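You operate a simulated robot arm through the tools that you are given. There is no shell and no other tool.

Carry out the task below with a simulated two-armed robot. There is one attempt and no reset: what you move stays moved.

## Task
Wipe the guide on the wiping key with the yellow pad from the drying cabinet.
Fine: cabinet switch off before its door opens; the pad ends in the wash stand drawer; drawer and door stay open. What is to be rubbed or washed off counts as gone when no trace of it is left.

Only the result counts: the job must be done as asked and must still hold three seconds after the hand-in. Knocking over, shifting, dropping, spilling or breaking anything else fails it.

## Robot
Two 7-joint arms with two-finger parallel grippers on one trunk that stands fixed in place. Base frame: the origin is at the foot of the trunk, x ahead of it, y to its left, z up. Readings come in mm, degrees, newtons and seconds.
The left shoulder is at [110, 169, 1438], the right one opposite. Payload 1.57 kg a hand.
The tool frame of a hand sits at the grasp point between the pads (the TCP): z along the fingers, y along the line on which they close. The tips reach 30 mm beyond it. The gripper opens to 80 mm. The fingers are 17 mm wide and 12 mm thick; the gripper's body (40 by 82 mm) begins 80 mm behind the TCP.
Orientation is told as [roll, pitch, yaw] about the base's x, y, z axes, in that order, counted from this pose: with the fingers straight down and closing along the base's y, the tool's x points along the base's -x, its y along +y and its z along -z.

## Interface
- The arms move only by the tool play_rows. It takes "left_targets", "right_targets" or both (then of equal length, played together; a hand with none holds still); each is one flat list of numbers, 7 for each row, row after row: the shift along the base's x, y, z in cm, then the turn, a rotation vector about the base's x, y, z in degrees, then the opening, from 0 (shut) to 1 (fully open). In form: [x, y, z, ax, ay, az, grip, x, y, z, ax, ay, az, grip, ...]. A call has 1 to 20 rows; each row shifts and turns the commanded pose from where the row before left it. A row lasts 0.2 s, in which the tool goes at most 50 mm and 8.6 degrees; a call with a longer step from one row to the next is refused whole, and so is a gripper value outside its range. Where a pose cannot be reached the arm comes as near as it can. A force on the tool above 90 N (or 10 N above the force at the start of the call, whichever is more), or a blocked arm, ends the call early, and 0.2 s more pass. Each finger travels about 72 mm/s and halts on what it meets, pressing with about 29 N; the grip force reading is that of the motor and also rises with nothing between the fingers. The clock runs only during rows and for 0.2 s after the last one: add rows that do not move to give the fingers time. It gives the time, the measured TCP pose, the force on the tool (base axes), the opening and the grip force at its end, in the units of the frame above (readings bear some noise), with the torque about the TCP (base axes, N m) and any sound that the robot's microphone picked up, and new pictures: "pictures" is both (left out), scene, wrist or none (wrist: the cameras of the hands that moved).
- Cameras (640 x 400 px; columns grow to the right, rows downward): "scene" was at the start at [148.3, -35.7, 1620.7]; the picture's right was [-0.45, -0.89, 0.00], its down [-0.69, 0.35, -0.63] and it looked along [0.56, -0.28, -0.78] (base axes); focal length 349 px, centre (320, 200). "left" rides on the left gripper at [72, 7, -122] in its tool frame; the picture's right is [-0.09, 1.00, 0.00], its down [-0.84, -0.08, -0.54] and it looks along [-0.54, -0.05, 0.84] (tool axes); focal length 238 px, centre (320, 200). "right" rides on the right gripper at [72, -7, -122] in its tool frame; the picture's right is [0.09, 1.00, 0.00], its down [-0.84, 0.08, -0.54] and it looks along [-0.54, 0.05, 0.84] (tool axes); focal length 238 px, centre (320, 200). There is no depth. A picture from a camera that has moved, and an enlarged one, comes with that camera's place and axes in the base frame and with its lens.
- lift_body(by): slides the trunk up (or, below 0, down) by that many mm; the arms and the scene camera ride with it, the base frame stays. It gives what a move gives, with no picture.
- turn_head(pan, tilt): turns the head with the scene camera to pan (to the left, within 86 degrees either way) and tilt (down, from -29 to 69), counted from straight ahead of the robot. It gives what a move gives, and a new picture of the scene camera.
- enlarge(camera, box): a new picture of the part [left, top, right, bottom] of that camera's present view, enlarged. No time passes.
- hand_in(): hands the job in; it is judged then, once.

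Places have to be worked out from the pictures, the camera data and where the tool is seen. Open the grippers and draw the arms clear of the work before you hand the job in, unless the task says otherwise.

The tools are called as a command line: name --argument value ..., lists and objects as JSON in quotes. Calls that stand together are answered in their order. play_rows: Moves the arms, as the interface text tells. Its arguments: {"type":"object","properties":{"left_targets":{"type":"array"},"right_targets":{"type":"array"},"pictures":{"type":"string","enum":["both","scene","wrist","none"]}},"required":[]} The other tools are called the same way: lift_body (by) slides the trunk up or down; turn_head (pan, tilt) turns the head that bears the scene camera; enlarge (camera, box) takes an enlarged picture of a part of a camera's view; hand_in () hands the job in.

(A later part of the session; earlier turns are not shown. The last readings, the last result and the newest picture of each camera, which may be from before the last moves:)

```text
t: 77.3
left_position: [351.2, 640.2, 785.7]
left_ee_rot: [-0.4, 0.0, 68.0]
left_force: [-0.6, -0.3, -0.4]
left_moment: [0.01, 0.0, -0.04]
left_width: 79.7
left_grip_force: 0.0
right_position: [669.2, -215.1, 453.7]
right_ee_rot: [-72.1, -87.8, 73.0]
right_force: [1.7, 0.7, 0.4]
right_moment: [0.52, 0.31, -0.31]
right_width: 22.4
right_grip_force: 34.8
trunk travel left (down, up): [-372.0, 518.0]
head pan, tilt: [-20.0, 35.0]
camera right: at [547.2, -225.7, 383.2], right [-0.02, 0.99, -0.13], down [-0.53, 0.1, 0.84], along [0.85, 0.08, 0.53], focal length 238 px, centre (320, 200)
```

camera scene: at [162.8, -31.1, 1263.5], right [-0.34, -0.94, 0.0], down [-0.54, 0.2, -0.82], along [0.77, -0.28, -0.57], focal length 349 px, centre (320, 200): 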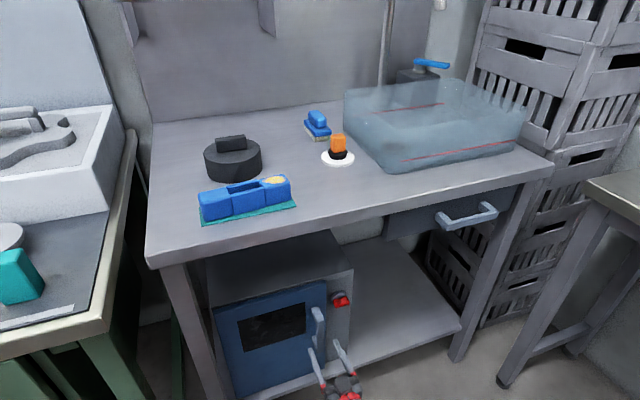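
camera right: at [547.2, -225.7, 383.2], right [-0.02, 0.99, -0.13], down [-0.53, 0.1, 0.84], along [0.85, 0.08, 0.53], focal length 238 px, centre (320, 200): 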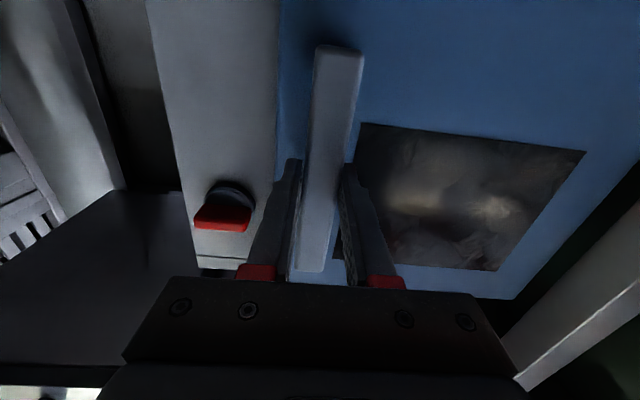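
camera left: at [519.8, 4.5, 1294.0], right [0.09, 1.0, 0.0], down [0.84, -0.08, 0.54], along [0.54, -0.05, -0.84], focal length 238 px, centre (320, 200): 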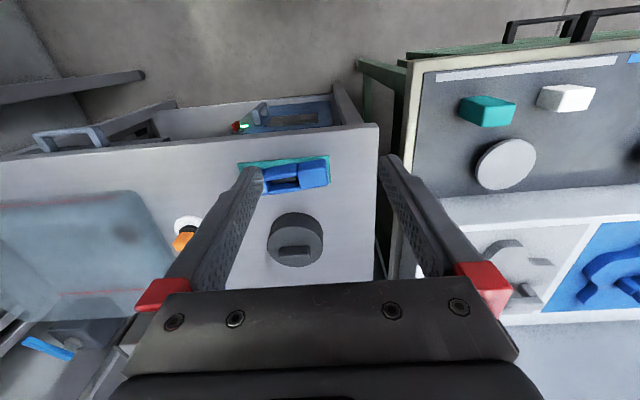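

The bar is gripped. I pull the door open along the hinge arc (hinge near y≈25), first 8°.

play_rows --right_targets '[-0.8, 0.2, 0, 0, 0, -2, 0.1, -0.8, 0.2, 0, 0, 0, -2, 0.1, -0.8, 0.25, 0, 0, 0, -2, 0.1, -0.8, 0.25, 0, 0, 0, -2, 0.1]' --pictures "both"

```text
t: 78.3
left_position: [352.2, 640.7, 785.9]
left_ee_rot: [-0.3, -0.1, 68.0]
left_force: [0.1, -0.2, 0.1]
left_moment: [0.01, 0.02, -0.02]
left_width: 79.9
left_grip_force: 0.0
right_position: [637.0, -206.3, 453.7]
right_ee_rot: [-71.5, -87.8, 64.4]
right_force: [-0.1, 1.2, -5.2]
right_moment: [0.8, -0.29, 0.03]
right_width: 22.3
right_grip_force: 35.1
trunk travel left (down, up): [-372.0, 518.0]
head pan, tilt: [-20.0, 35.0]
camera scene: at [163.2, -31.5, 1263.4], right [-0.34, -0.94, 0.0], down [-0.54, 0.2, -0.82], along [0.77, -0.28, -0.57], focal length 349 px, centre (320, 200)
camera right: at [514.2, -199.4, 383.4], right [0.12, 0.98, -0.13], down [-0.51, 0.17, 0.84], along [0.85, -0.04, 0.53], focal length 238 px, centre (320, 200)
```

scene: 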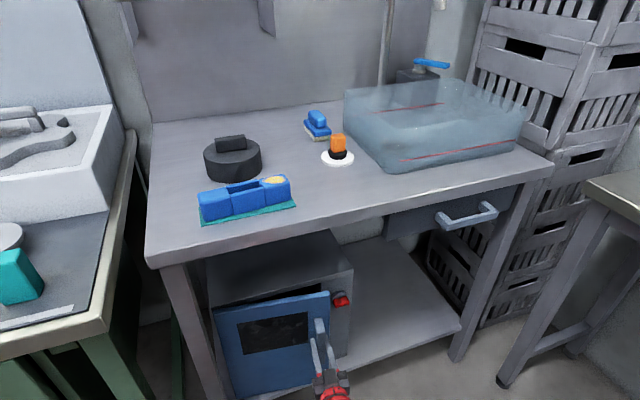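
right: 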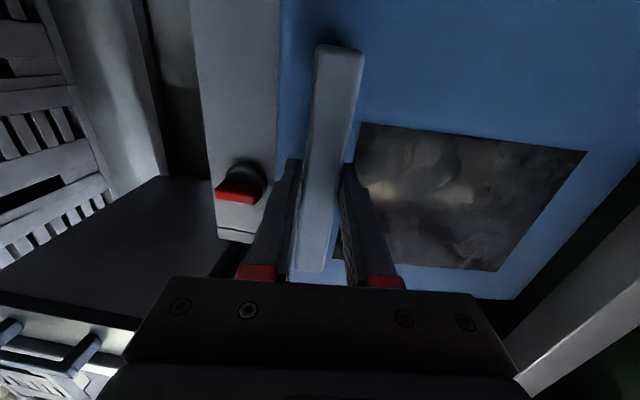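

Door follows with little force. Continue the arc to about 28°.

play_rows --right_targets '[-1.6, 0.62, 0, 0, 0, -4, 0.1, -1.54, 0.73, 0, 0, 0, -4, 0.1, -1.49, 0.85, 0, 0, 0, -4, 0.1, -1.42, 0.93, 0, 0, 0, -4, 0.1, -1.37, 1.03, 0, 0, 0, -4, 0.1]' --pictures "both"

```text
t: 79.5
left_position: [350.8, 640.8, 784.6]
left_ee_rot: [-0.4, 0.0, 68.0]
left_force: [0.3, 0.2, 0.3]
left_moment: [0.01, 0.02, 0.0]
left_width: 79.9
left_grip_force: 0.1
right_position: [563.8, -163.6, 454.4]
right_ee_rot: [-73.2, -87.8, 45.9]
right_force: [5.3, 5.5, 3.7]
right_moment: [0.92, 0.36, -0.37]
right_width: 22.5
right_grip_force: 35.0
trunk travel left (down, up): [-372.0, 518.0]
head pan, tilt: [-20.0, 35.0]
camera scene: at [163.0, -30.4, 1263.6], right [-0.34, -0.94, 0.0], down [-0.54, 0.2, -0.82], along [0.77, -0.28, -0.57], focal length 349 px, centre (320, 200)
camera right: at [450.1, -115.9, 383.6], right [0.45, 0.88, -0.13], down [-0.43, 0.34, 0.84], along [0.78, -0.32, 0.53], focal length 238 px, centre (320, 200)
```

scene: 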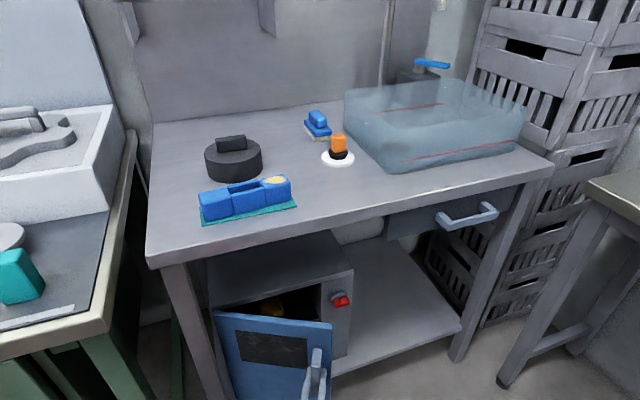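
right: 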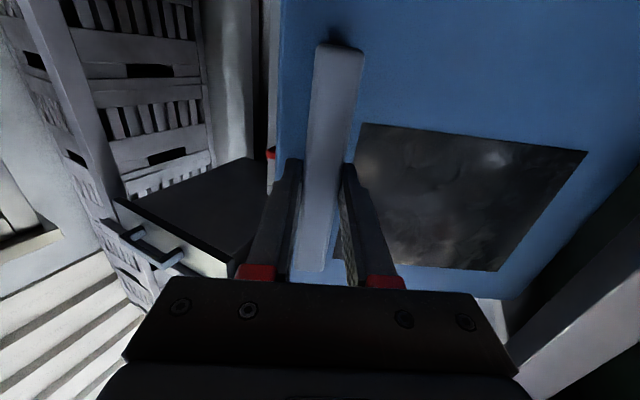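

Continue to about 48°.

play_rows --right_targets '[-1.28, 1.13, 0, 0, 0, -4, 0.1, -1.2, 1.21, 0, 0, 0, -4, 0.1, -1.12, 1.31, 0, 0, 0, -4, 0.1, -1.01, 1.36, 0, 0, 0, -4, 0.1, -0.92, 1.44, 0, 0, 0, -4, 0.1]' --pictures "both"

```text
t: 80.7
left_position: [353.2, 641.4, 784.0]
left_ee_rot: [-0.3, 0.1, 67.9]
left_force: [-0.1, 0.0, -0.1]
left_moment: [0.01, -0.03, -0.01]
left_width: 80.0
left_grip_force: 0.2
right_position: [494.9, -128.4, 501.4]
right_ee_rot: [-78.0, -88.3, 36.3]
right_force: [62.2, 41.6, 22.6]
right_moment: [0.88, -1.28, -0.21]
right_width: 72.0
right_grip_force: 36.4
right hand out of reach, approached as far as the arm can: row 2, 3, 4, 5
trunk travel left (down, up): [-372.0, 518.0]
head pan, tilt: [-20.0, 35.0]
camera scene: at [165.6, -27.7, 1264.0], right [-0.34, -0.94, 0.0], down [-0.54, 0.19, -0.82], along [0.77, -0.28, -0.57], focal length 349 px, centre (320, 200)
camera right: at [397.6, -53.0, 429.9], right [0.66, 0.74, -0.12], down [-0.33, 0.43, 0.84], along [0.67, -0.51, 0.53], focal length 238 px, centre (320, 200)
```

scene: 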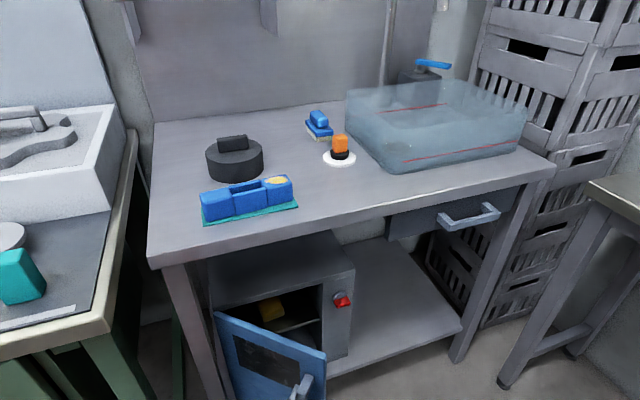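
right: 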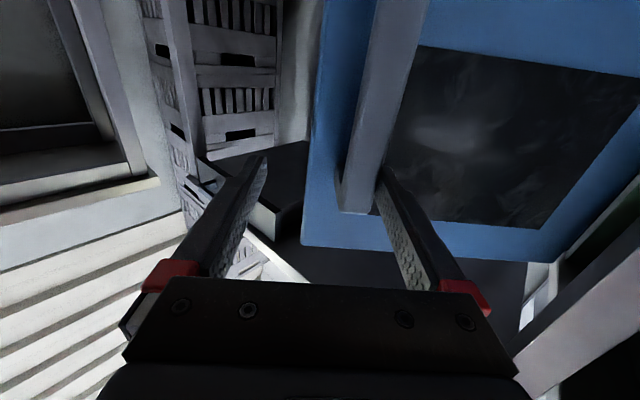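

The hand hit its reach limit and twisted on the bar. I first open the fingers fully to release force.

play_rows --right_targets '[0, 0, 0, 0, 0, 0, 1, 0, 0, 0, 0, 0, 0, 1]' --pictures "wrist"

```text
t: 81.3
left_position: [352.2, 641.9, 783.2]
left_ee_rot: [-0.3, 0.1, 68.1]
left_force: [-0.4, -0.5, 0.5]
left_moment: [0.04, 0.01, 0.03]
left_width: 80.3
left_grip_force: 0.0
right_position: [490.5, -132.1, 498.2]
right_ee_rot: [-74.7, -88.0, 32.5]
right_force: [48.2, 32.9, 18.3]
right_moment: [0.73, -1.09, -0.11]
right_width: 80.2
right_grip_force: 0.2
trunk travel left (down, up): [-372.0, 518.0]
head pan, tilt: [-20.0, 35.0]
camera right: at [395.1, -56.1, 428.1], right [0.67, 0.74, -0.13], down [-0.32, 0.44, 0.84], along [0.67, -0.52, 0.53], focal length 238 px, centre (320, 200)
```

right: 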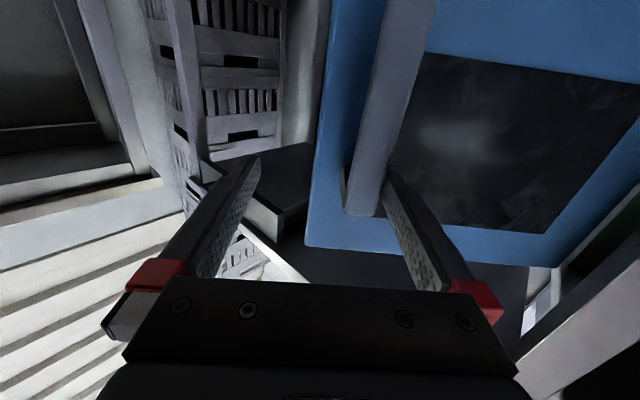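

The left finger is pressed by the bar; I shift the hand slightly along its own closing direction to relieve it.

play_rows --right_targets '[0.5, 0.5, 0, 0, 0, 0, 1, 0.5, 0.5, 0, 0, 0, 0, 1]' --pictures "wrist"

```text
t: 81.9
left_position: [351.3, 642.3, 783.5]
left_ee_rot: [-0.3, 0.0, 68.0]
left_force: [0.7, 0.0, 0.2]
left_moment: [0.01, 0.0, 0.0]
left_width: 79.8
left_grip_force: 0.1
right_position: [493.0, -131.2, 498.0]
right_ee_rot: [-74.3, -88.0, 32.0]
right_force: [47.1, 32.8, 19.0]
right_moment: [0.71, -1.09, 0.21]
right_width: 80.1
right_grip_force: 0.4
right hand out of reach, approached as far as the arm can: row 1, 2
trunk travel left (down, up): [-372.0, 518.0]
head pan, tilt: [-20.0, 35.0]
camera right: at [395.1, -56.0, 428.0], right [0.67, 0.74, -0.13], down [-0.32, 0.44, 0.84], along [0.67, -0.52, 0.53], focal length 238 px, centre (320, 200)
```

right: 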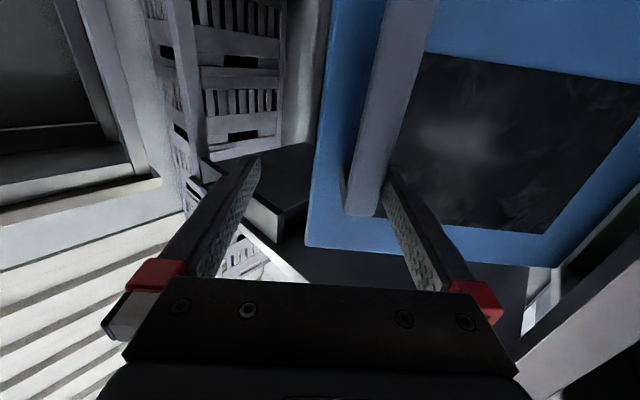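

The limit is likely the hand being turned too far across the body. I rotate the hand back toward forward (yaw +) with the fingers loosely around the bar.

play_rows --right_targets '[0.2, 0.3, 0, 0, 0, 5, 1, 0.2, 0.3, 0, 0, 0, 5, 1, 0.2, 0.3, 0, 0, 0, 5, 1]' --pictures "wrist"

```text
t: 82.7
left_position: [350.6, 639.7, 786.0]
left_ee_rot: [-0.4, -0.1, 68.0]
left_force: [0.6, -0.2, -0.4]
left_moment: [0.02, -0.04, -0.02]
left_width: 80.2
left_grip_force: 0.0
right_position: [493.4, -131.6, 499.2]
right_ee_rot: [-76.8, -87.8, 48.4]
right_force: [0.1, -0.8, 0.3]
right_moment: [0.0, -0.02, -0.04]
right_width: 80.0
right_grip_force: 0.0
trunk travel left (down, up): [-372.0, 518.0]
head pan, tilt: [-20.0, 35.0]
camera right: at [381.1, -80.7, 428.5], right [0.47, 0.87, -0.13], down [-0.42, 0.35, 0.84], along [0.78, -0.34, 0.53], focal length 238 px, centre (320, 200)
```

right: 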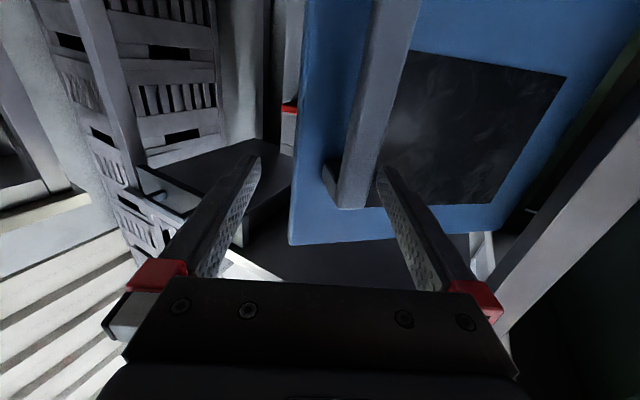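

Force is now zero; the door is about 43° open. With the fingers loosely around the bar I sweep the hand to +y so the right finger pushes the door further open.

play_rows --right_targets '[0, 0.5, 0, 0, 0, 3, 0.55, -0.5, 1.5, 0, 0, 0, 3, 0.55, -0.5, 1.5, 0, 0, 0, 3, 0.55, -0.5, 1.5, 0, 0, 0, 3, 0.55]' --pictures "both"

```text
t: 83.7
left_position: [350.3, 639.3, 785.4]
left_ee_rot: [-0.5, 0.0, 68.0]
left_force: [-0.8, 0.2, 0.3]
left_moment: [-0.01, -0.01, 0.02]
left_width: 79.9
left_grip_force: 0.1
right_position: [480.3, -76.2, 500.5]
right_ee_rot: [-75.9, -88.1, 60.0]
right_force: [0.4, -0.4, 0.2]
right_moment: [0.0, 0.02, 0.01]
right_width: 43.8
right_grip_force: 0.1
trunk travel left (down, up): [-372.0, 518.0]
head pan, tilt: [-20.0, 35.0]
camera scene: at [162.7, -31.2, 1263.6], right [-0.34, -0.94, 0.0], down [-0.54, 0.2, -0.82], along [0.77, -0.28, -0.57], focal length 349 px, centre (320, 200)
camera right: at [359.8, -51.3, 428.7], right [0.27, 0.95, -0.12], down [-0.49, 0.25, 0.84], along [0.83, -0.17, 0.53], focal length 238 px, centre (320, 200)
```

scene: 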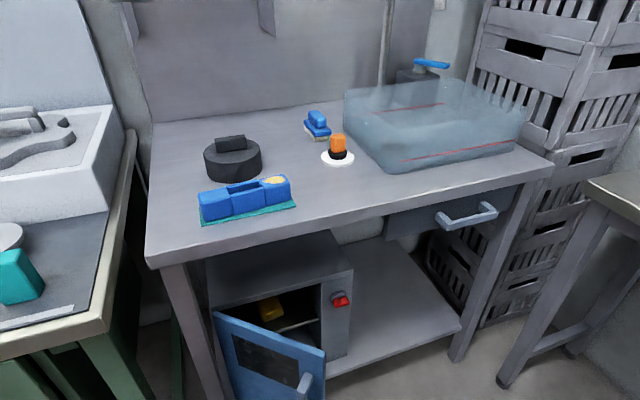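
right: 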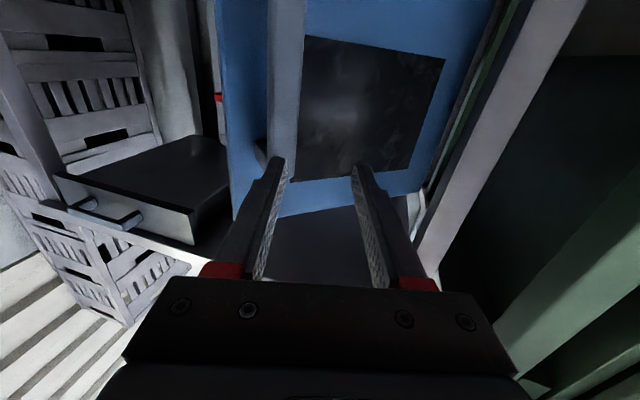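

The fingers slipped past the bar; the hand is free and the door is ~43° open. I'll go around the door's free edge and push it further from the inside. First back off and move right.

play_rows --right_targets '[-1.5, 0, 0, 0, 0, 0, 0, -0.5, -3, 0, 0, 0, 2, 0, 0, -4.5, 0, 0, 0, 3, 0, 0, -4.5, 0, 0, 0, 3, 0, 0, -4.5, 0, 0, 0, 3, 0, 0, -3, 0, 0, 0, 0, 0]' --pictures "both"

```text
t: 85.1
left_position: [350.9, 639.3, 786.4]
left_ee_rot: [-0.4, 0.1, 68.0]
left_force: [0.6, -0.1, -0.1]
left_moment: [-0.01, 0.04, -0.02]
left_width: 80.1
left_grip_force: 0.1
right_position: [458.8, -272.6, 500.8]
right_ee_rot: [-75.4, -88.2, 70.5]
right_force: [-0.4, -0.1, -0.2]
right_moment: [0.01, 0.01, 0.01]
right_width: 0.0
right_grip_force: 21.2
trunk travel left (down, up): [-372.0, 518.0]
head pan, tilt: [-20.0, 35.0]
camera scene: at [162.8, -31.6, 1263.5], right [-0.34, -0.94, 0.0], down [-0.54, 0.2, -0.82], along [0.77, -0.28, -0.57], focal length 349 px, centre (320, 200)
camera right: at [336.8, -270.4, 429.3], right [0.08, 0.99, -0.12], down [-0.52, 0.15, 0.84], along [0.85, -0.01, 0.53], focal length 238 px, centre (320, 200)
```

scene: 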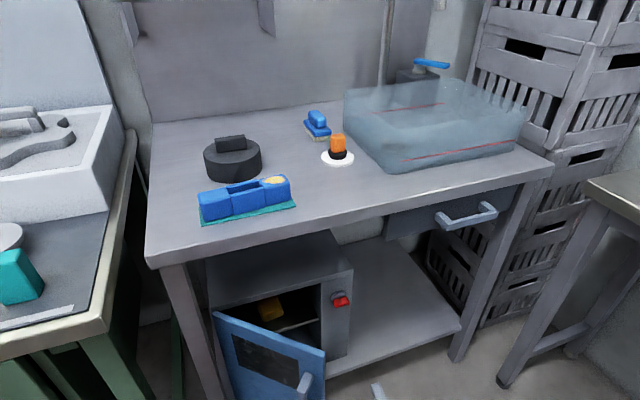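
right: 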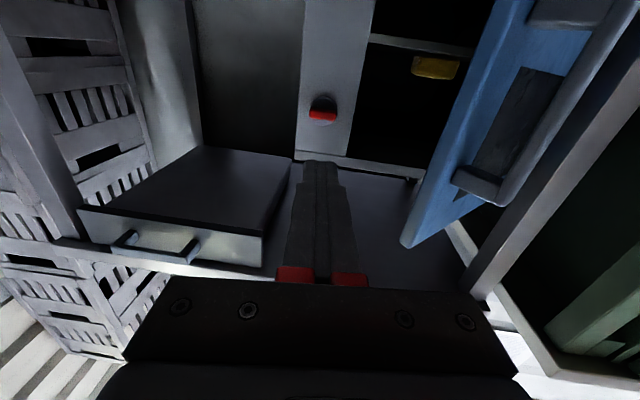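

I see the yellow pad on an inner shelf. Move forward on the right side of the door edge, then sweep left to push the door's inner face.

play_rows --right_targets '[4, 0.5, 0, 0, 0, 0, 0, 4, 0.5, 0, 0, 0, 0, 0, 4, 1, 0, 0, 0, 0, 0, 0, 4, 0, 0, 0, 0, 0, 0, 4, 0, 0, 0, 0, 0]' --pictures "both"

```text
t: 86.3
left_position: [351.2, 640.8, 786.1]
left_ee_rot: [-0.5, 0.1, 67.9]
left_force: [0.2, 0.5, 0.5]
left_moment: [0.02, -0.01, -0.02]
left_width: 80.1
left_grip_force: 0.0
right_position: [578.2, -172.4, 500.1]
right_ee_rot: [-75.1, -88.1, 70.3]
right_force: [-6.4, -4.2, 0.5]
right_moment: [0.11, -0.07, 0.52]
right_width: 0.0
right_grip_force: 20.9
trunk travel left (down, up): [-372.0, 518.0]
head pan, tilt: [-20.0, 35.0]
camera scene: at [162.3, -31.0, 1263.6], right [-0.34, -0.94, 0.0], down [-0.54, 0.2, -0.82], along [0.77, -0.28, -0.57], focal length 349 px, centre (320, 200)
camera right: at [455.8, -170.0, 429.8], right [0.08, 0.99, -0.12], down [-0.52, 0.15, 0.84], along [0.85, -0.01, 0.53], focal length 238 px, centre (320, 200)
```

scene: 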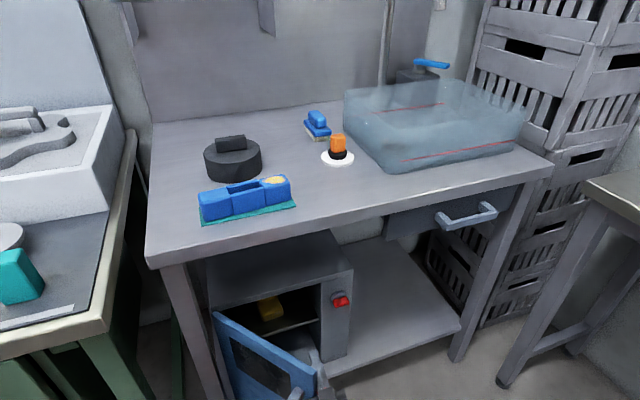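
right: 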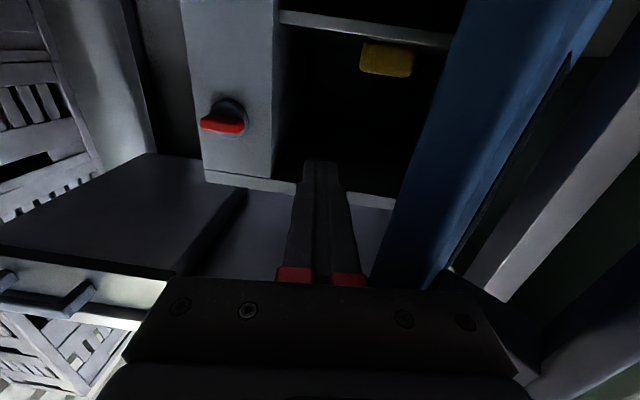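

The hand is inside the door edge and pushing it. Continue sweeping left.

play_rows --right_targets '[-0.5, 2, 0, 0, 0, 0, 0, -0.5, 2, 0, 0, 0, 0, 0, -0.5, 2, 0, 0, 0, 0, 0, -0.5, 2, 0, 0, 0, 0, 0, -0.5, 2, 0, 0, 0, 0, 0]' --pictures "both"

```text
t: 86.8
left_position: [349.5, 639.9, 786.5]
left_ee_rot: [-0.5, -0.1, 68.1]
left_force: [0.9, 0.6, 0.1]
left_moment: [-0.01, 0.03, 0.0]
left_width: 80.1
left_grip_force: 0.0
right_position: [569.9, -163.8, 501.3]
right_ee_rot: [-72.5, -87.6, 65.7]
right_force: [-71.5, -51.2, 1.6]
right_moment: [0.73, -1.29, 6.05]
right_width: 0.0
right_grip_force: 20.6
trunk travel left (down, up): [-372.0, 518.0]
head pan, tilt: [-20.0, 35.0]
stopped in row 2 (right hand): the force on the tool passed its limit at 109 N (the readings are from after the stop); the commanded pose is now the measured one
camera scene: at [157.4, -34.2, 1264.1], right [-0.34, -0.94, 0.0], down [-0.54, 0.2, -0.82], along [0.77, -0.28, -0.57], focal length 349 px, centre (320, 200)
camera right: at [446.5, -157.1, 430.1], right [0.12, 0.98, -0.13], down [-0.52, 0.17, 0.84], along [0.85, -0.03, 0.53], focal length 238 px, centre (320, 200)
```

scene: 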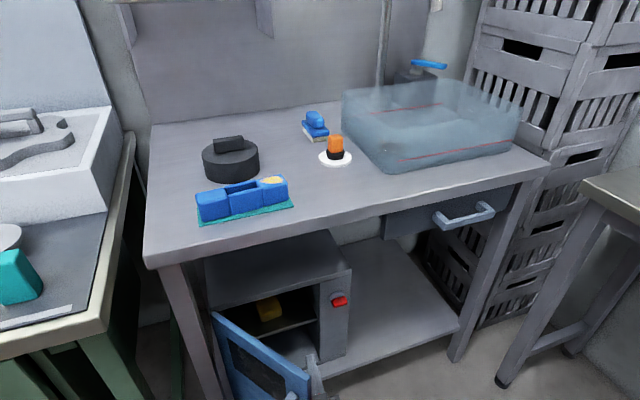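
right: 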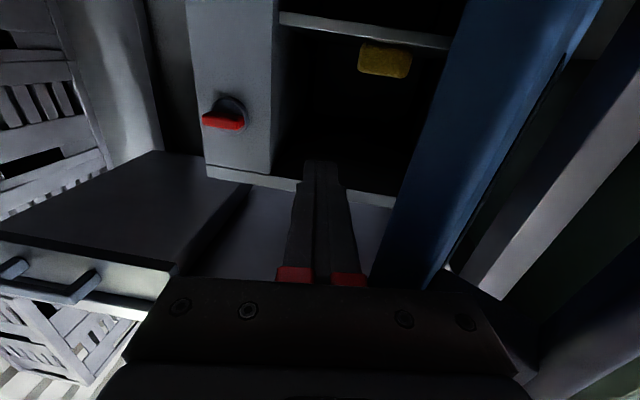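

The gripper body's front is jammed against the door's end. I back off in -x, so only the fingers push the door's inner edge.

play_rows --right_targets '[-1.5, -1.5, 0, 0, 0, 0, 0, -2, -0.5, 0, 0, 0, 2, 0]' --pictures "wrist"

```text
t: 87.4
left_position: [349.5, 640.6, 784.1]
left_ee_rot: [-0.5, 0.1, 68.2]
left_force: [-0.2, -0.3, 0.5]
left_moment: [0.02, 0.02, 0.0]
left_width: 80.2
left_grip_force: 0.0
right_position: [536.0, -175.2, 498.7]
right_ee_rot: [-67.9, -87.7, 64.0]
right_force: [-0.3, 0.6, -0.2]
right_moment: [0.0, 0.0, -0.03]
right_width: 0.0
right_grip_force: 21.4
trunk travel left (down, up): [-372.0, 518.0]
head pan, tilt: [-20.0, 35.0]
camera right: at [412.5, -175.9, 428.7], right [0.06, 0.99, -0.13], down [-0.52, 0.14, 0.84], along [0.85, 0.01, 0.53], focal length 238 px, centre (320, 200)
```

right: 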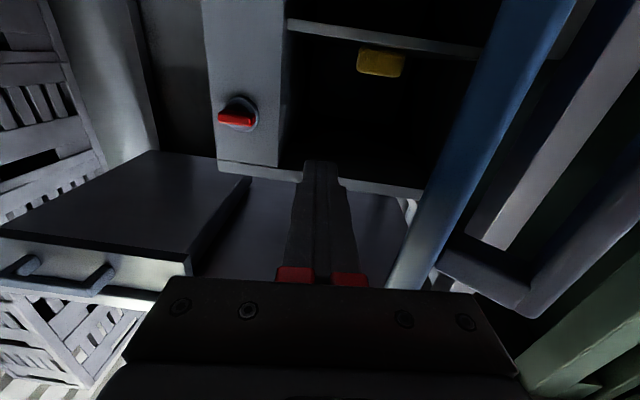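

Clear now. Sweep left while drifting back.

play_rows --right_targets '[-0.5, 1.5, 0, 0, 0, 0, 0, -0.6, 1.5, 0, 0, 0, 0, 0, -0.6, 1.5, 0, 0, 0, 0, 0, -0.6, 1.5, 0, 0, 0, 0, 0, -0.6, 1.5, 0, 0, 0, 0, 0]' --pictures "wrist"

```text
t: 88.6
left_position: [350.1, 641.0, 785.8]
left_ee_rot: [-0.4, -0.1, 68.1]
left_force: [0.6, -0.1, -0.2]
left_moment: [-0.01, -0.02, -0.02]
left_width: 80.0
left_grip_force: 0.0
right_position: [507.8, -99.6, 498.9]
right_ee_rot: [-68.7, -87.6, 64.8]
right_force: [0.3, 0.3, 1.0]
right_moment: [0.0, 0.01, 0.01]
right_width: 0.0
right_grip_force: 21.0
trunk travel left (down, up): [-372.0, 518.0]
head pan, tilt: [-20.0, 35.0]
camera right: at [384.4, -100.1, 428.7], right [0.07, 0.99, -0.13], down [-0.52, 0.14, 0.84], along [0.85, 0.01, 0.53], focal length 238 px, centre (320, 200)
```

right: 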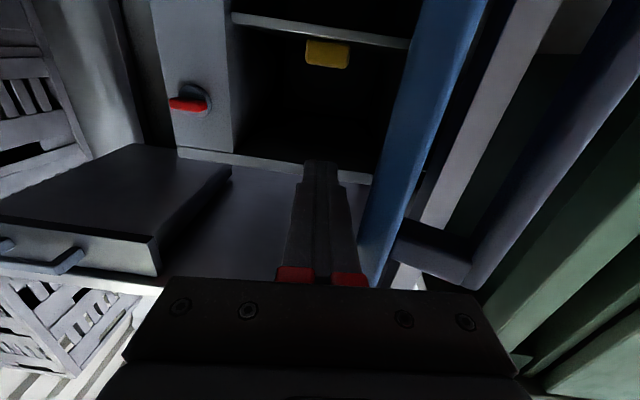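

Continue a little more to get it near 80–90°.

play_rows --right_targets '[-0.4, 1.5, 0, 0, 0, 0, 0, -0.4, 1.5, 0, 0, 0, 0, 0, -0.3, 1.5, 0, 0, 0, 0, 0]' --pictures "both"

```text
t: 89.4
left_position: [350.6, 641.3, 784.8]
left_ee_rot: [-0.4, 0.0, 68.1]
left_force: [0.2, 0.9, 0.4]
left_moment: [-0.01, -0.02, 0.01]
left_width: 79.9
left_grip_force: 0.0
right_position: [497.3, -53.8, 498.2]
right_ee_rot: [-69.6, -87.6, 65.6]
right_force: [-0.2, -1.3, 0.3]
right_moment: [0.01, -0.01, 0.0]
right_width: 0.0
right_grip_force: 20.7
trunk travel left (down, up): [-372.0, 518.0]
head pan, tilt: [-20.0, 35.0]
camera scene: at [162.8, -31.1, 1263.5], right [-0.34, -0.94, 0.0], down [-0.54, 0.2, -0.82], along [0.77, -0.28, -0.57], focal length 349 px, centre (320, 200)
camera right: at [374.2, -55.2, 428.0], right [0.06, 0.99, -0.13], down [-0.52, 0.14, 0.84], along [0.85, 0.01, 0.53], focal length 238 px, centre (320, 200)
```

scene: 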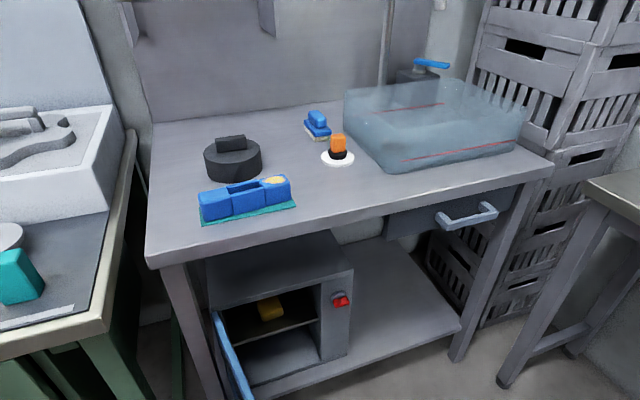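
right: 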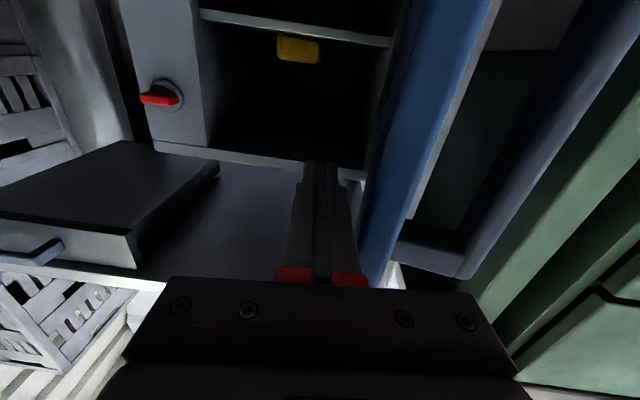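

The door is wide open. I now enlarge the pad region to judge its shape and place.

enlarge --camera "scene" --box '[210, 260, 370, 360]'

enlarge --camera "right" --box '[190, 0, 410, 138]'

```text
4.00 times, centred on (290, 310) of scene
camera zoom: at [162.8, -31.1, 1263.5], right [-0.34, -0.94, 0.0], down [-0.54, 0.2, -0.82], along [0.77, -0.28, -0.57], focal length 1395 px, centre (440, -240)
```

zoom: 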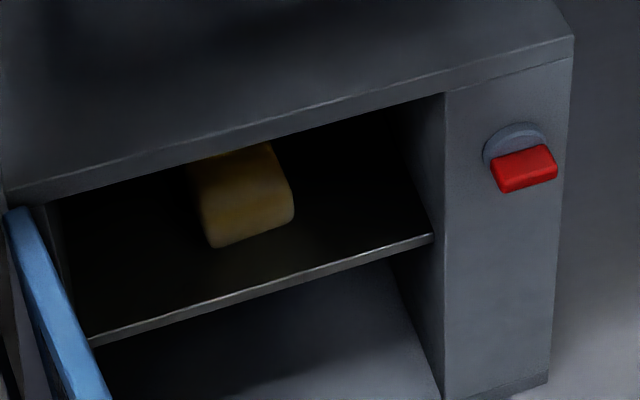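

```text
2.90 times, centred on (300, 69) of right
camera zoom: at [374.2, -55.2, 428.0], right [0.06, 0.99, -0.13], down [-0.52, 0.14, 0.84], along [0.85, 0.01, 0.53], focal length 691 px, centre (378, 580)
```

zoom: 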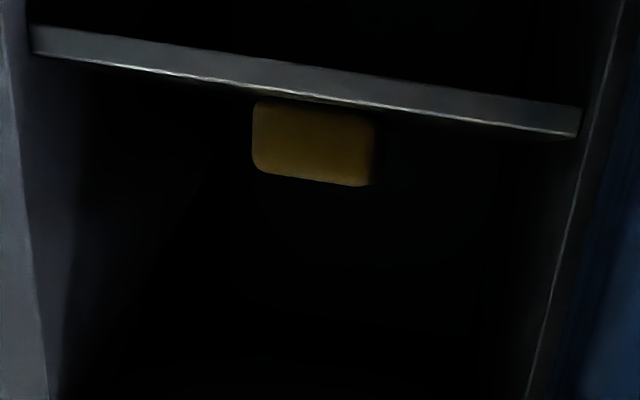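

The pad is a block about 60 mm wide, 35 mm high, front face near x≈795, y≈-120, on a shelf at z≈413. I move to a pre-grasp at the opening, fingers open and pointing 10° down.

play_rows --right_targets '[3.5, -1.28, -0.8, 0.4, 2, 0.6, 0.3, 4, -1.28, -0.8, 0.4, 2, 0.6, 0.6, 4, -1.28, -0.8, 0.4, 2, 0.6, 0.95, 4, -1.28, -0.8, 0.4, 2, 0.6, 0.95, 3, -1.28, -0.8, 0.4, 2, 0.6, 0.95]' --pictures "both"

```text
t: 89.9
left_position: [351.7, 639.4, 786.3]
left_ee_rot: [-0.5, 0.0, 67.8]
left_force: [2.0, -0.6, -1.2]
left_moment: [0.02, 0.15, 0.02]
left_width: 80.1
left_grip_force: 0.1
right_position: [528.1, -67.5, 491.8]
right_ee_rot: [-30.3, -87.0, 27.0]
right_force: [-76.1, -14.5, 32.9]
right_moment: [1.95, 0.82, 4.61]
right_width: 46.7
right_grip_force: 0.1
trunk travel left (down, up): [-372.0, 518.0]
head pan, tilt: [-20.0, 35.0]
stopped in row 2 (right hand): the force on the tool passed its limit at 233 N (the readings are from after the stop); the commanded pose is now the measured one
camera scene: at [159.2, -31.7, 1264.4], right [-0.34, -0.94, 0.0], down [-0.54, 0.2, -0.82], along [0.77, -0.28, -0.57], focal length 349 px, centre (320, 200)
camera right: at [401.8, -68.9, 425.1], right [0.05, 0.99, -0.12], down [-0.5, 0.13, 0.86], along [0.87, 0.02, 0.5], focal length 238 px, centre (320, 200)
```

scene: 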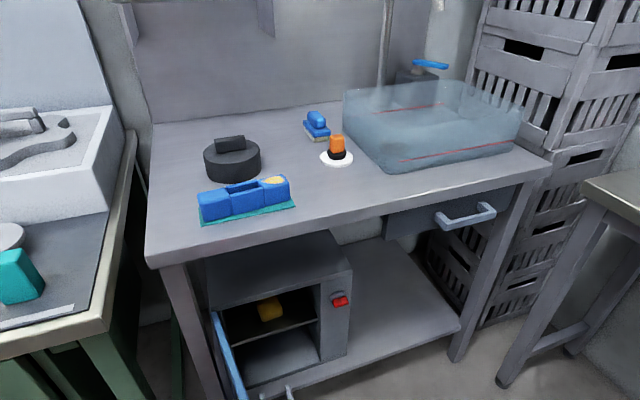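
right: 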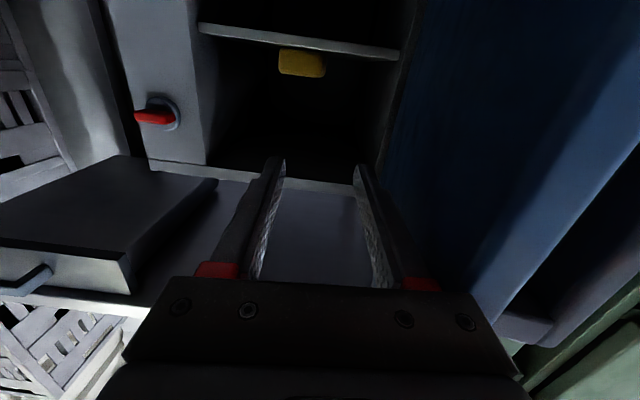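

The gripper body hit the door's end again; I back off and move right first, before going forward.

play_rows --right_targets '[-1.5, -1, 0, 0, 0, 0, 0.3, -0.5, -4, 0, 0, 0, 0, 0.3, 0, -4, 0, 0, 0, 0, 0.5]' --pictures "both"

```text
t: 90.7
left_position: [352.0, 640.1, 784.6]
left_ee_rot: [-0.4, 0.0, 68.0]
left_force: [-0.5, -0.2, 0.7]
left_moment: [0.01, -0.03, 0.02]
left_width: 80.1
left_grip_force: 0.0
right_position: [508.8, -157.1, 488.0]
right_ee_rot: [-30.1, -86.5, 27.1]
right_force: [-0.1, 0.0, 0.1]
right_moment: [0.02, -0.03, 0.0]
right_width: 39.8
right_grip_force: 0.0
trunk travel left (down, up): [-372.0, 518.0]
head pan, tilt: [-20.0, 35.0]
camera scene: at [162.9, -31.6, 1263.5], right [-0.34, -0.94, 0.0], down [-0.54, 0.2, -0.82], along [0.77, -0.28, -0.57], focal length 349 px, centre (320, 200)
camera right: at [383.9, -157.8, 423.3], right [0.05, 0.99, -0.12], down [-0.49, 0.13, 0.86], along [0.87, 0.02, 0.49], focal length 238 px, centre (320, 200)
```

scene: 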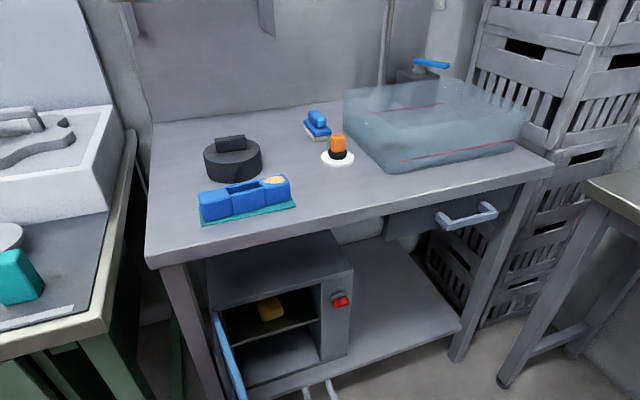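
right: 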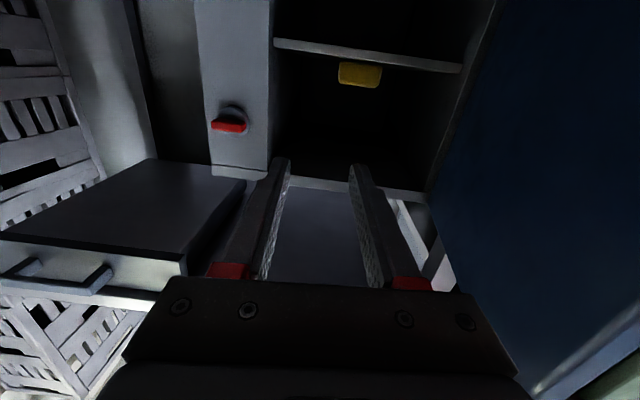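

The door now stands about 90° open. Move forward to the cabinet opening in line with the pad.

play_rows --right_targets '[3.8, 0.74, -0.66, 0.4, 1.4, 0.6, 0.6, 3.8, 0.74, -0.66, 0.4, 1.4, 0.6, 0.8, 3.8, 0.74, -0.66, 0.4, 1.4, 0.6, 0.95, 3.8, 0.74, -0.66, 0.4, 1.4, 0.6, 0.95, 3.8, 0.74, -0.66, 0.4, 1.4, 0.6, 0.95]' --pictures "both"

```text
t: 91.9
left_position: [352.4, 642.1, 784.4]
left_ee_rot: [-0.6, 0.1, 68.1]
left_force: [-0.2, -0.3, -0.2]
left_moment: [-0.05, 0.03, 0.02]
left_width: 80.0
left_grip_force: 0.1
right_position: [699.8, -120.0, 455.4]
right_ee_rot: [0.5, -79.8, -0.5]
right_force: [-0.4, -0.5, 0.4]
right_moment: [0.0, 0.03, 0.02]
right_width: 76.4
right_grip_force: 0.0
trunk travel left (down, up): [-372.0, 518.0]
head pan, tilt: [-20.0, 35.0]
camera scene: at [163.2, -31.2, 1263.5], right [-0.34, -0.94, 0.0], down [-0.54, 0.2, -0.82], along [0.77, -0.28, -0.57], focal length 349 px, centre (320, 200)
camera right: at [567.0, -125.4, 405.7], right [-0.02, 1.0, -0.09], down [-0.39, 0.08, 0.92], along [0.92, 0.05, 0.38], focal length 238 px, centre (320, 200)
```

scene: 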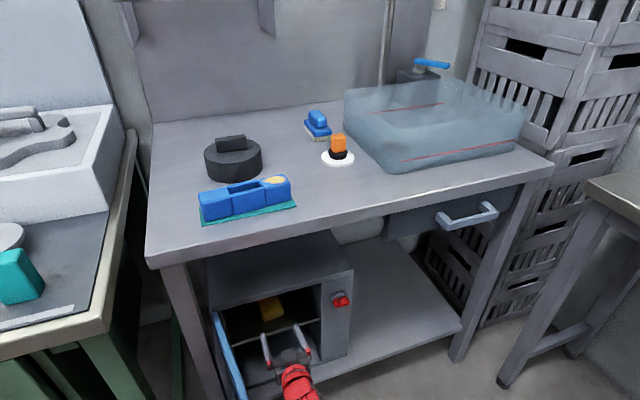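
right: 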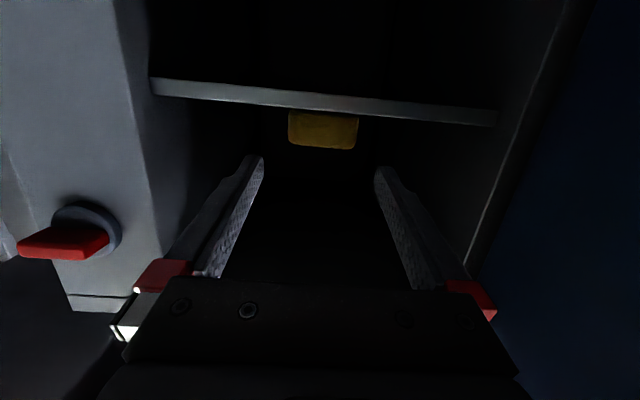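

The pad spans y -149…-84, z 414–448, front at x≈795. Advance with fully open fingers to straddle it.

play_rows --right_targets '[2.8, 0.1, -0.45, 0, 0, 0, 1, 2.8, 0.1, -0.45, 0, 0, 0, 1, 2.8, 0.1, -0.45, 0, 0, 0, 1, 2.8, 0.05, -0.45, 0, 0, 0, 1]' --pictures "both"

```text
t: 92.4
left_position: [348.6, 638.7, 787.9]
left_ee_rot: [-0.5, -0.4, 68.0]
left_force: [0.4, -0.5, -0.5]
left_moment: [0.0, -0.01, -0.01]
left_width: 79.9
left_grip_force: 0.1
right_position: [701.6, -12.9, 444.6]
right_ee_rot: [-3.1, -79.0, 13.3]
right_force: [-39.6, -64.7, 14.9]
right_moment: [0.64, -0.41, -0.03]
right_width: 30.5
right_grip_force: 0.1
trunk travel left (down, up): [-372.0, 518.0]
head pan, tilt: [-20.0, 35.0]
stopped in row 2 (right hand): the force on the tool passed its limit at 110 N (the readings are from after the stop); the commanded pose is now the measured one
camera scene: at [157.1, -37.1, 1264.5], right [-0.35, -0.94, 0.0], down [-0.54, 0.2, -0.82], along [0.77, -0.28, -0.57], focal length 349 px, centre (320, 200)
camera right: at [571.3, -42.6, 396.8], right [-0.19, 0.98, -0.1], down [-0.38, 0.02, 0.92], along [0.9, 0.22, 0.37], focal length 238 px, centre (320, 200)
```

scene: 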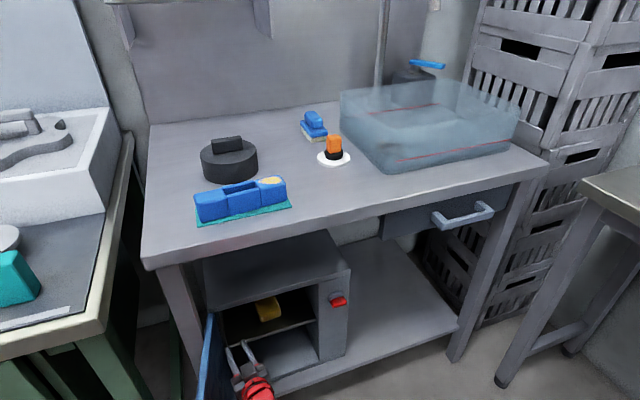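
right: 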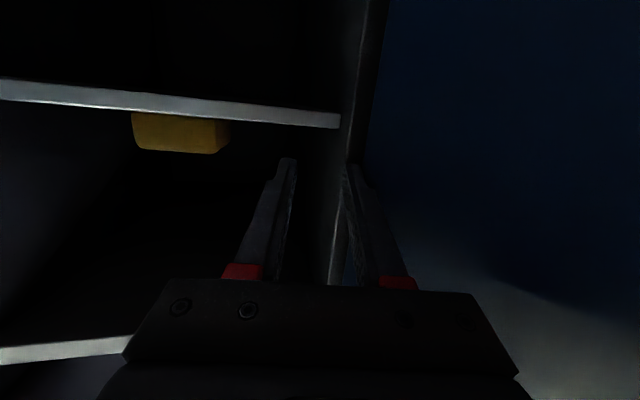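

The arm made an unexpected sideways jump and touched the cabinet's left wall. I back out slowly with a narrower grip.

play_rows --right_targets '[-0.5, -1, 0, 0, 0, 0, 0.4, -2, -1.5, 0, 0, 0, 0, 0.4]' --pictures "both"

```text
t: 93.0
left_position: [350.7, 640.7, 783.9]
left_ee_rot: [-0.4, 0.1, 67.9]
left_force: [0.7, 0.3, 0.1]
left_moment: [-0.01, 0.0, -0.02]
left_width: 80.2
left_grip_force: 0.1
right_position: [673.9, -20.2, 442.2]
right_ee_rot: [-1.3, -78.8, 12.9]
right_force: [0.0, 0.8, -0.2]
right_moment: [0.0, 0.01, -0.04]
right_width: 31.9
right_grip_force: 0.1
trunk travel left (down, up): [-372.0, 518.0]
head pan, tilt: [-20.0, 35.0]
camera scene: at [162.5, -29.9, 1263.5], right [-0.34, -0.94, 0.0], down [-0.54, 0.19, -0.82], along [0.77, -0.28, -0.57], focal length 349 px, centre (320, 200)
camera right: at [544.8, -52.9, 394.9], right [-0.22, 0.97, -0.09], down [-0.38, 0.01, 0.93], along [0.9, 0.24, 0.37], focal length 238 px, centre (320, 200)
```

scene: 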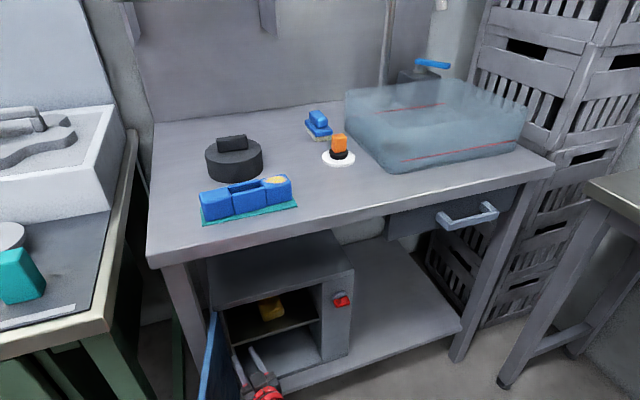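
right: 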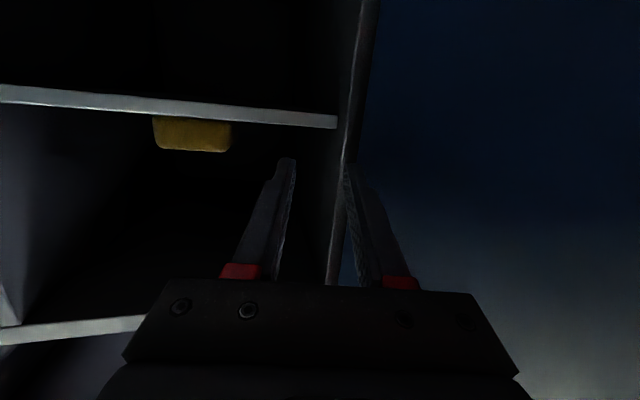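

The cabinet and pad look unmoved. I reposition in front of the opening with a bit more downward tilt, which should ease the wrist, and check each step.

play_rows --right_targets '[-1.7, -2.5, 0.5, 0, 2, -2, 0.6, -1.7, -2.5, 0.5, 0, 2, -2, 0.8, -1.7, -2.5, 0.5, 0, 2, -2, 1, -0.5, -2.3, 0.3, 0, 2, -2, 1]' --pictures "both"

```text
t: 94.0
left_position: [350.7, 640.7, 785.1]
left_ee_rot: [-0.4, 0.0, 68.0]
left_force: [0.9, -0.1, 0.1]
left_moment: [0.02, 0.0, 0.0]
left_width: 79.8
left_grip_force: 0.1
right_position: [619.9, -119.2, 461.3]
right_ee_rot: [2.2, -71.1, 1.2]
right_force: [-1.1, 0.1, -0.7]
right_moment: [-0.01, -0.03, -0.01]
right_width: 79.8
right_grip_force: 0.0
trunk travel left (down, up): [-372.0, 518.0]
head pan, tilt: [-20.0, 35.0]
camera scene: at [162.8, -31.5, 1263.5], right [-0.34, -0.94, 0.0], down [-0.54, 0.2, -0.82], along [0.77, -0.28, -0.57], focal length 349 px, centre (320, 200)
camera right: at [481.8, -134.0, 433.0], right [-0.09, 0.99, -0.07], down [-0.25, 0.05, 0.97], along [0.97, 0.1, 0.24], focal length 238 px, centre (320, 200)
```

scene: 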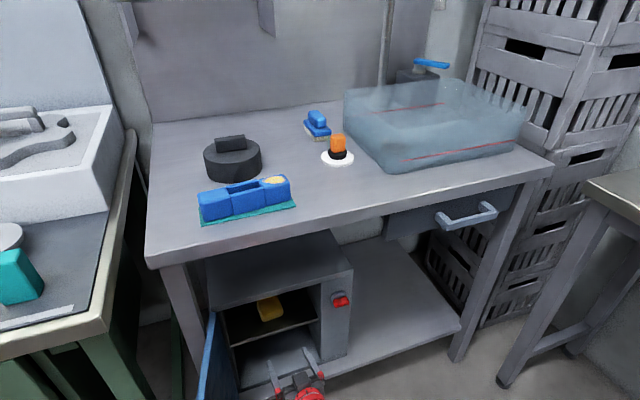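
right: 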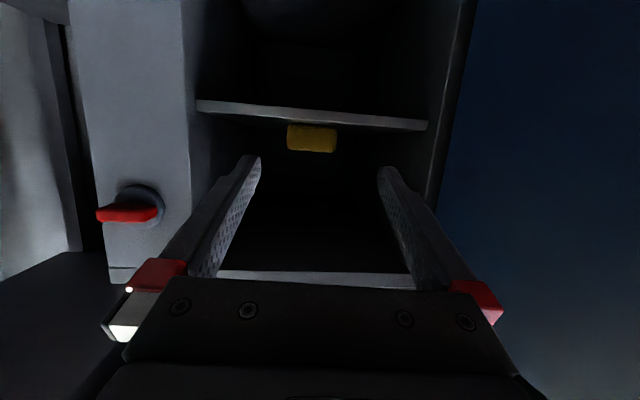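

Well placed: (620,-119,461) with 19° downward tilt. Advance in small steps.

play_rows --right_targets '[2, 0, -0.2, 0, 0, -0.7, 1, 2, 0, -0.2, 0, 0, -0.7, 1, 2, 0, -0.2, 0, 0, -0.7, 1, 1, 0, -0.1, 0, 0, -0.7, 1]' --pictures "wrist"

```text
t: 95.0
left_position: [350.7, 640.7, 785.2]
left_ee_rot: [-0.4, 0.1, 68.0]
left_force: [-0.4, 0.2, -1.1]
left_moment: [-0.01, 0.02, 0.01]
left_width: 80.0
left_grip_force: 0.0
right_position: [689.7, -119.7, 452.4]
right_ee_rot: [2.4, -71.1, -1.8]
right_force: [0.1, 0.2, 1.2]
right_moment: [0.0, 0.02, 0.02]
right_width: 80.0
right_grip_force: 0.0
trunk travel left (down, up): [-372.0, 518.0]
head pan, tilt: [-20.0, 35.0]
camera right: at [551.3, -127.5, 425.2], right [-0.04, 1.0, -0.07], down [-0.24, 0.06, 0.97], along [0.97, 0.06, 0.24], focal length 238 px, centre (320, 200)
```

right: 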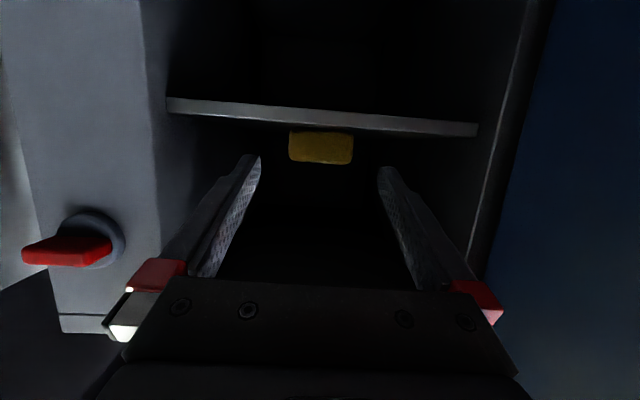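

Still good. Continue forward, slight +y correction.

play_rows --right_targets '[1.5, 0.1, -0.15, 0, 0, 0, 1, 1.5, 0.1, -0.15, 0, 0, 0, 1, 1.5, 0.1, -0.15, 0, 0, 0, 1]' --pictures "wrist"

```text
t: 95.8
left_position: [351.2, 640.1, 785.1]
left_ee_rot: [-0.3, -0.1, 68.0]
left_force: [-0.2, -0.2, -0.1]
left_moment: [0.01, 0.03, -0.02]
left_width: 80.0
left_grip_force: 0.0
right_position: [734.7, -117.8, 450.2]
right_ee_rot: [2.3, -71.0, -1.6]
right_force: [-1.1, 0.4, -0.1]
right_moment: [-0.04, 0.01, -0.01]
right_width: 80.0
right_grip_force: 0.1
trunk travel left (down, up): [-372.0, 518.0]
head pan, tilt: [-20.0, 35.0]
camera right: at [596.5, -125.1, 420.9], right [-0.04, 1.0, -0.07], down [-0.24, 0.06, 0.97], along [0.97, 0.06, 0.24], focal length 238 px, centre (320, 200)
```

right: 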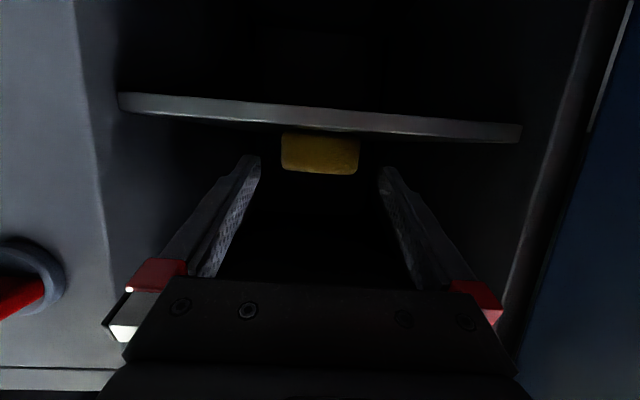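

Aligned. Continue the last ~75 mm in small steps.

play_rows --right_targets '[1.5, 0.1, -0.2, 0, 0, 0, 1, 1.5, 0.1, -0.25, 0, 0, 0, 1, 1.5, 0, -0.25, 0, 0, 0, 1]' --pictures "wrist"

```text
t: 96.6
left_position: [351.7, 641.6, 785.2]
left_ee_rot: [-0.3, 0.0, 68.0]
left_force: [-0.1, 0.3, 0.4]
left_moment: [-0.01, 0.01, 0.02]
left_width: 79.9
left_grip_force: 0.0
right_position: [779.4, -115.4, 442.3]
right_ee_rot: [2.3, -71.0, -1.6]
right_force: [0.0, -0.9, -0.2]
right_moment: [0.03, 0.0, 0.0]
right_width: 80.2
right_grip_force: 0.0
trunk travel left (down, up): [-372.0, 518.0]
head pan, tilt: [-20.0, 35.0]
camera right: at [641.3, -123.1, 414.0], right [-0.04, 1.0, -0.07], down [-0.24, 0.06, 0.97], along [0.97, 0.06, 0.24], focal length 238 px, centre (320, 200)
```

right: 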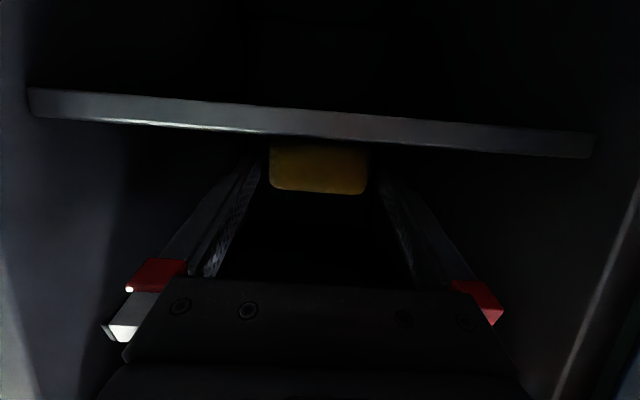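

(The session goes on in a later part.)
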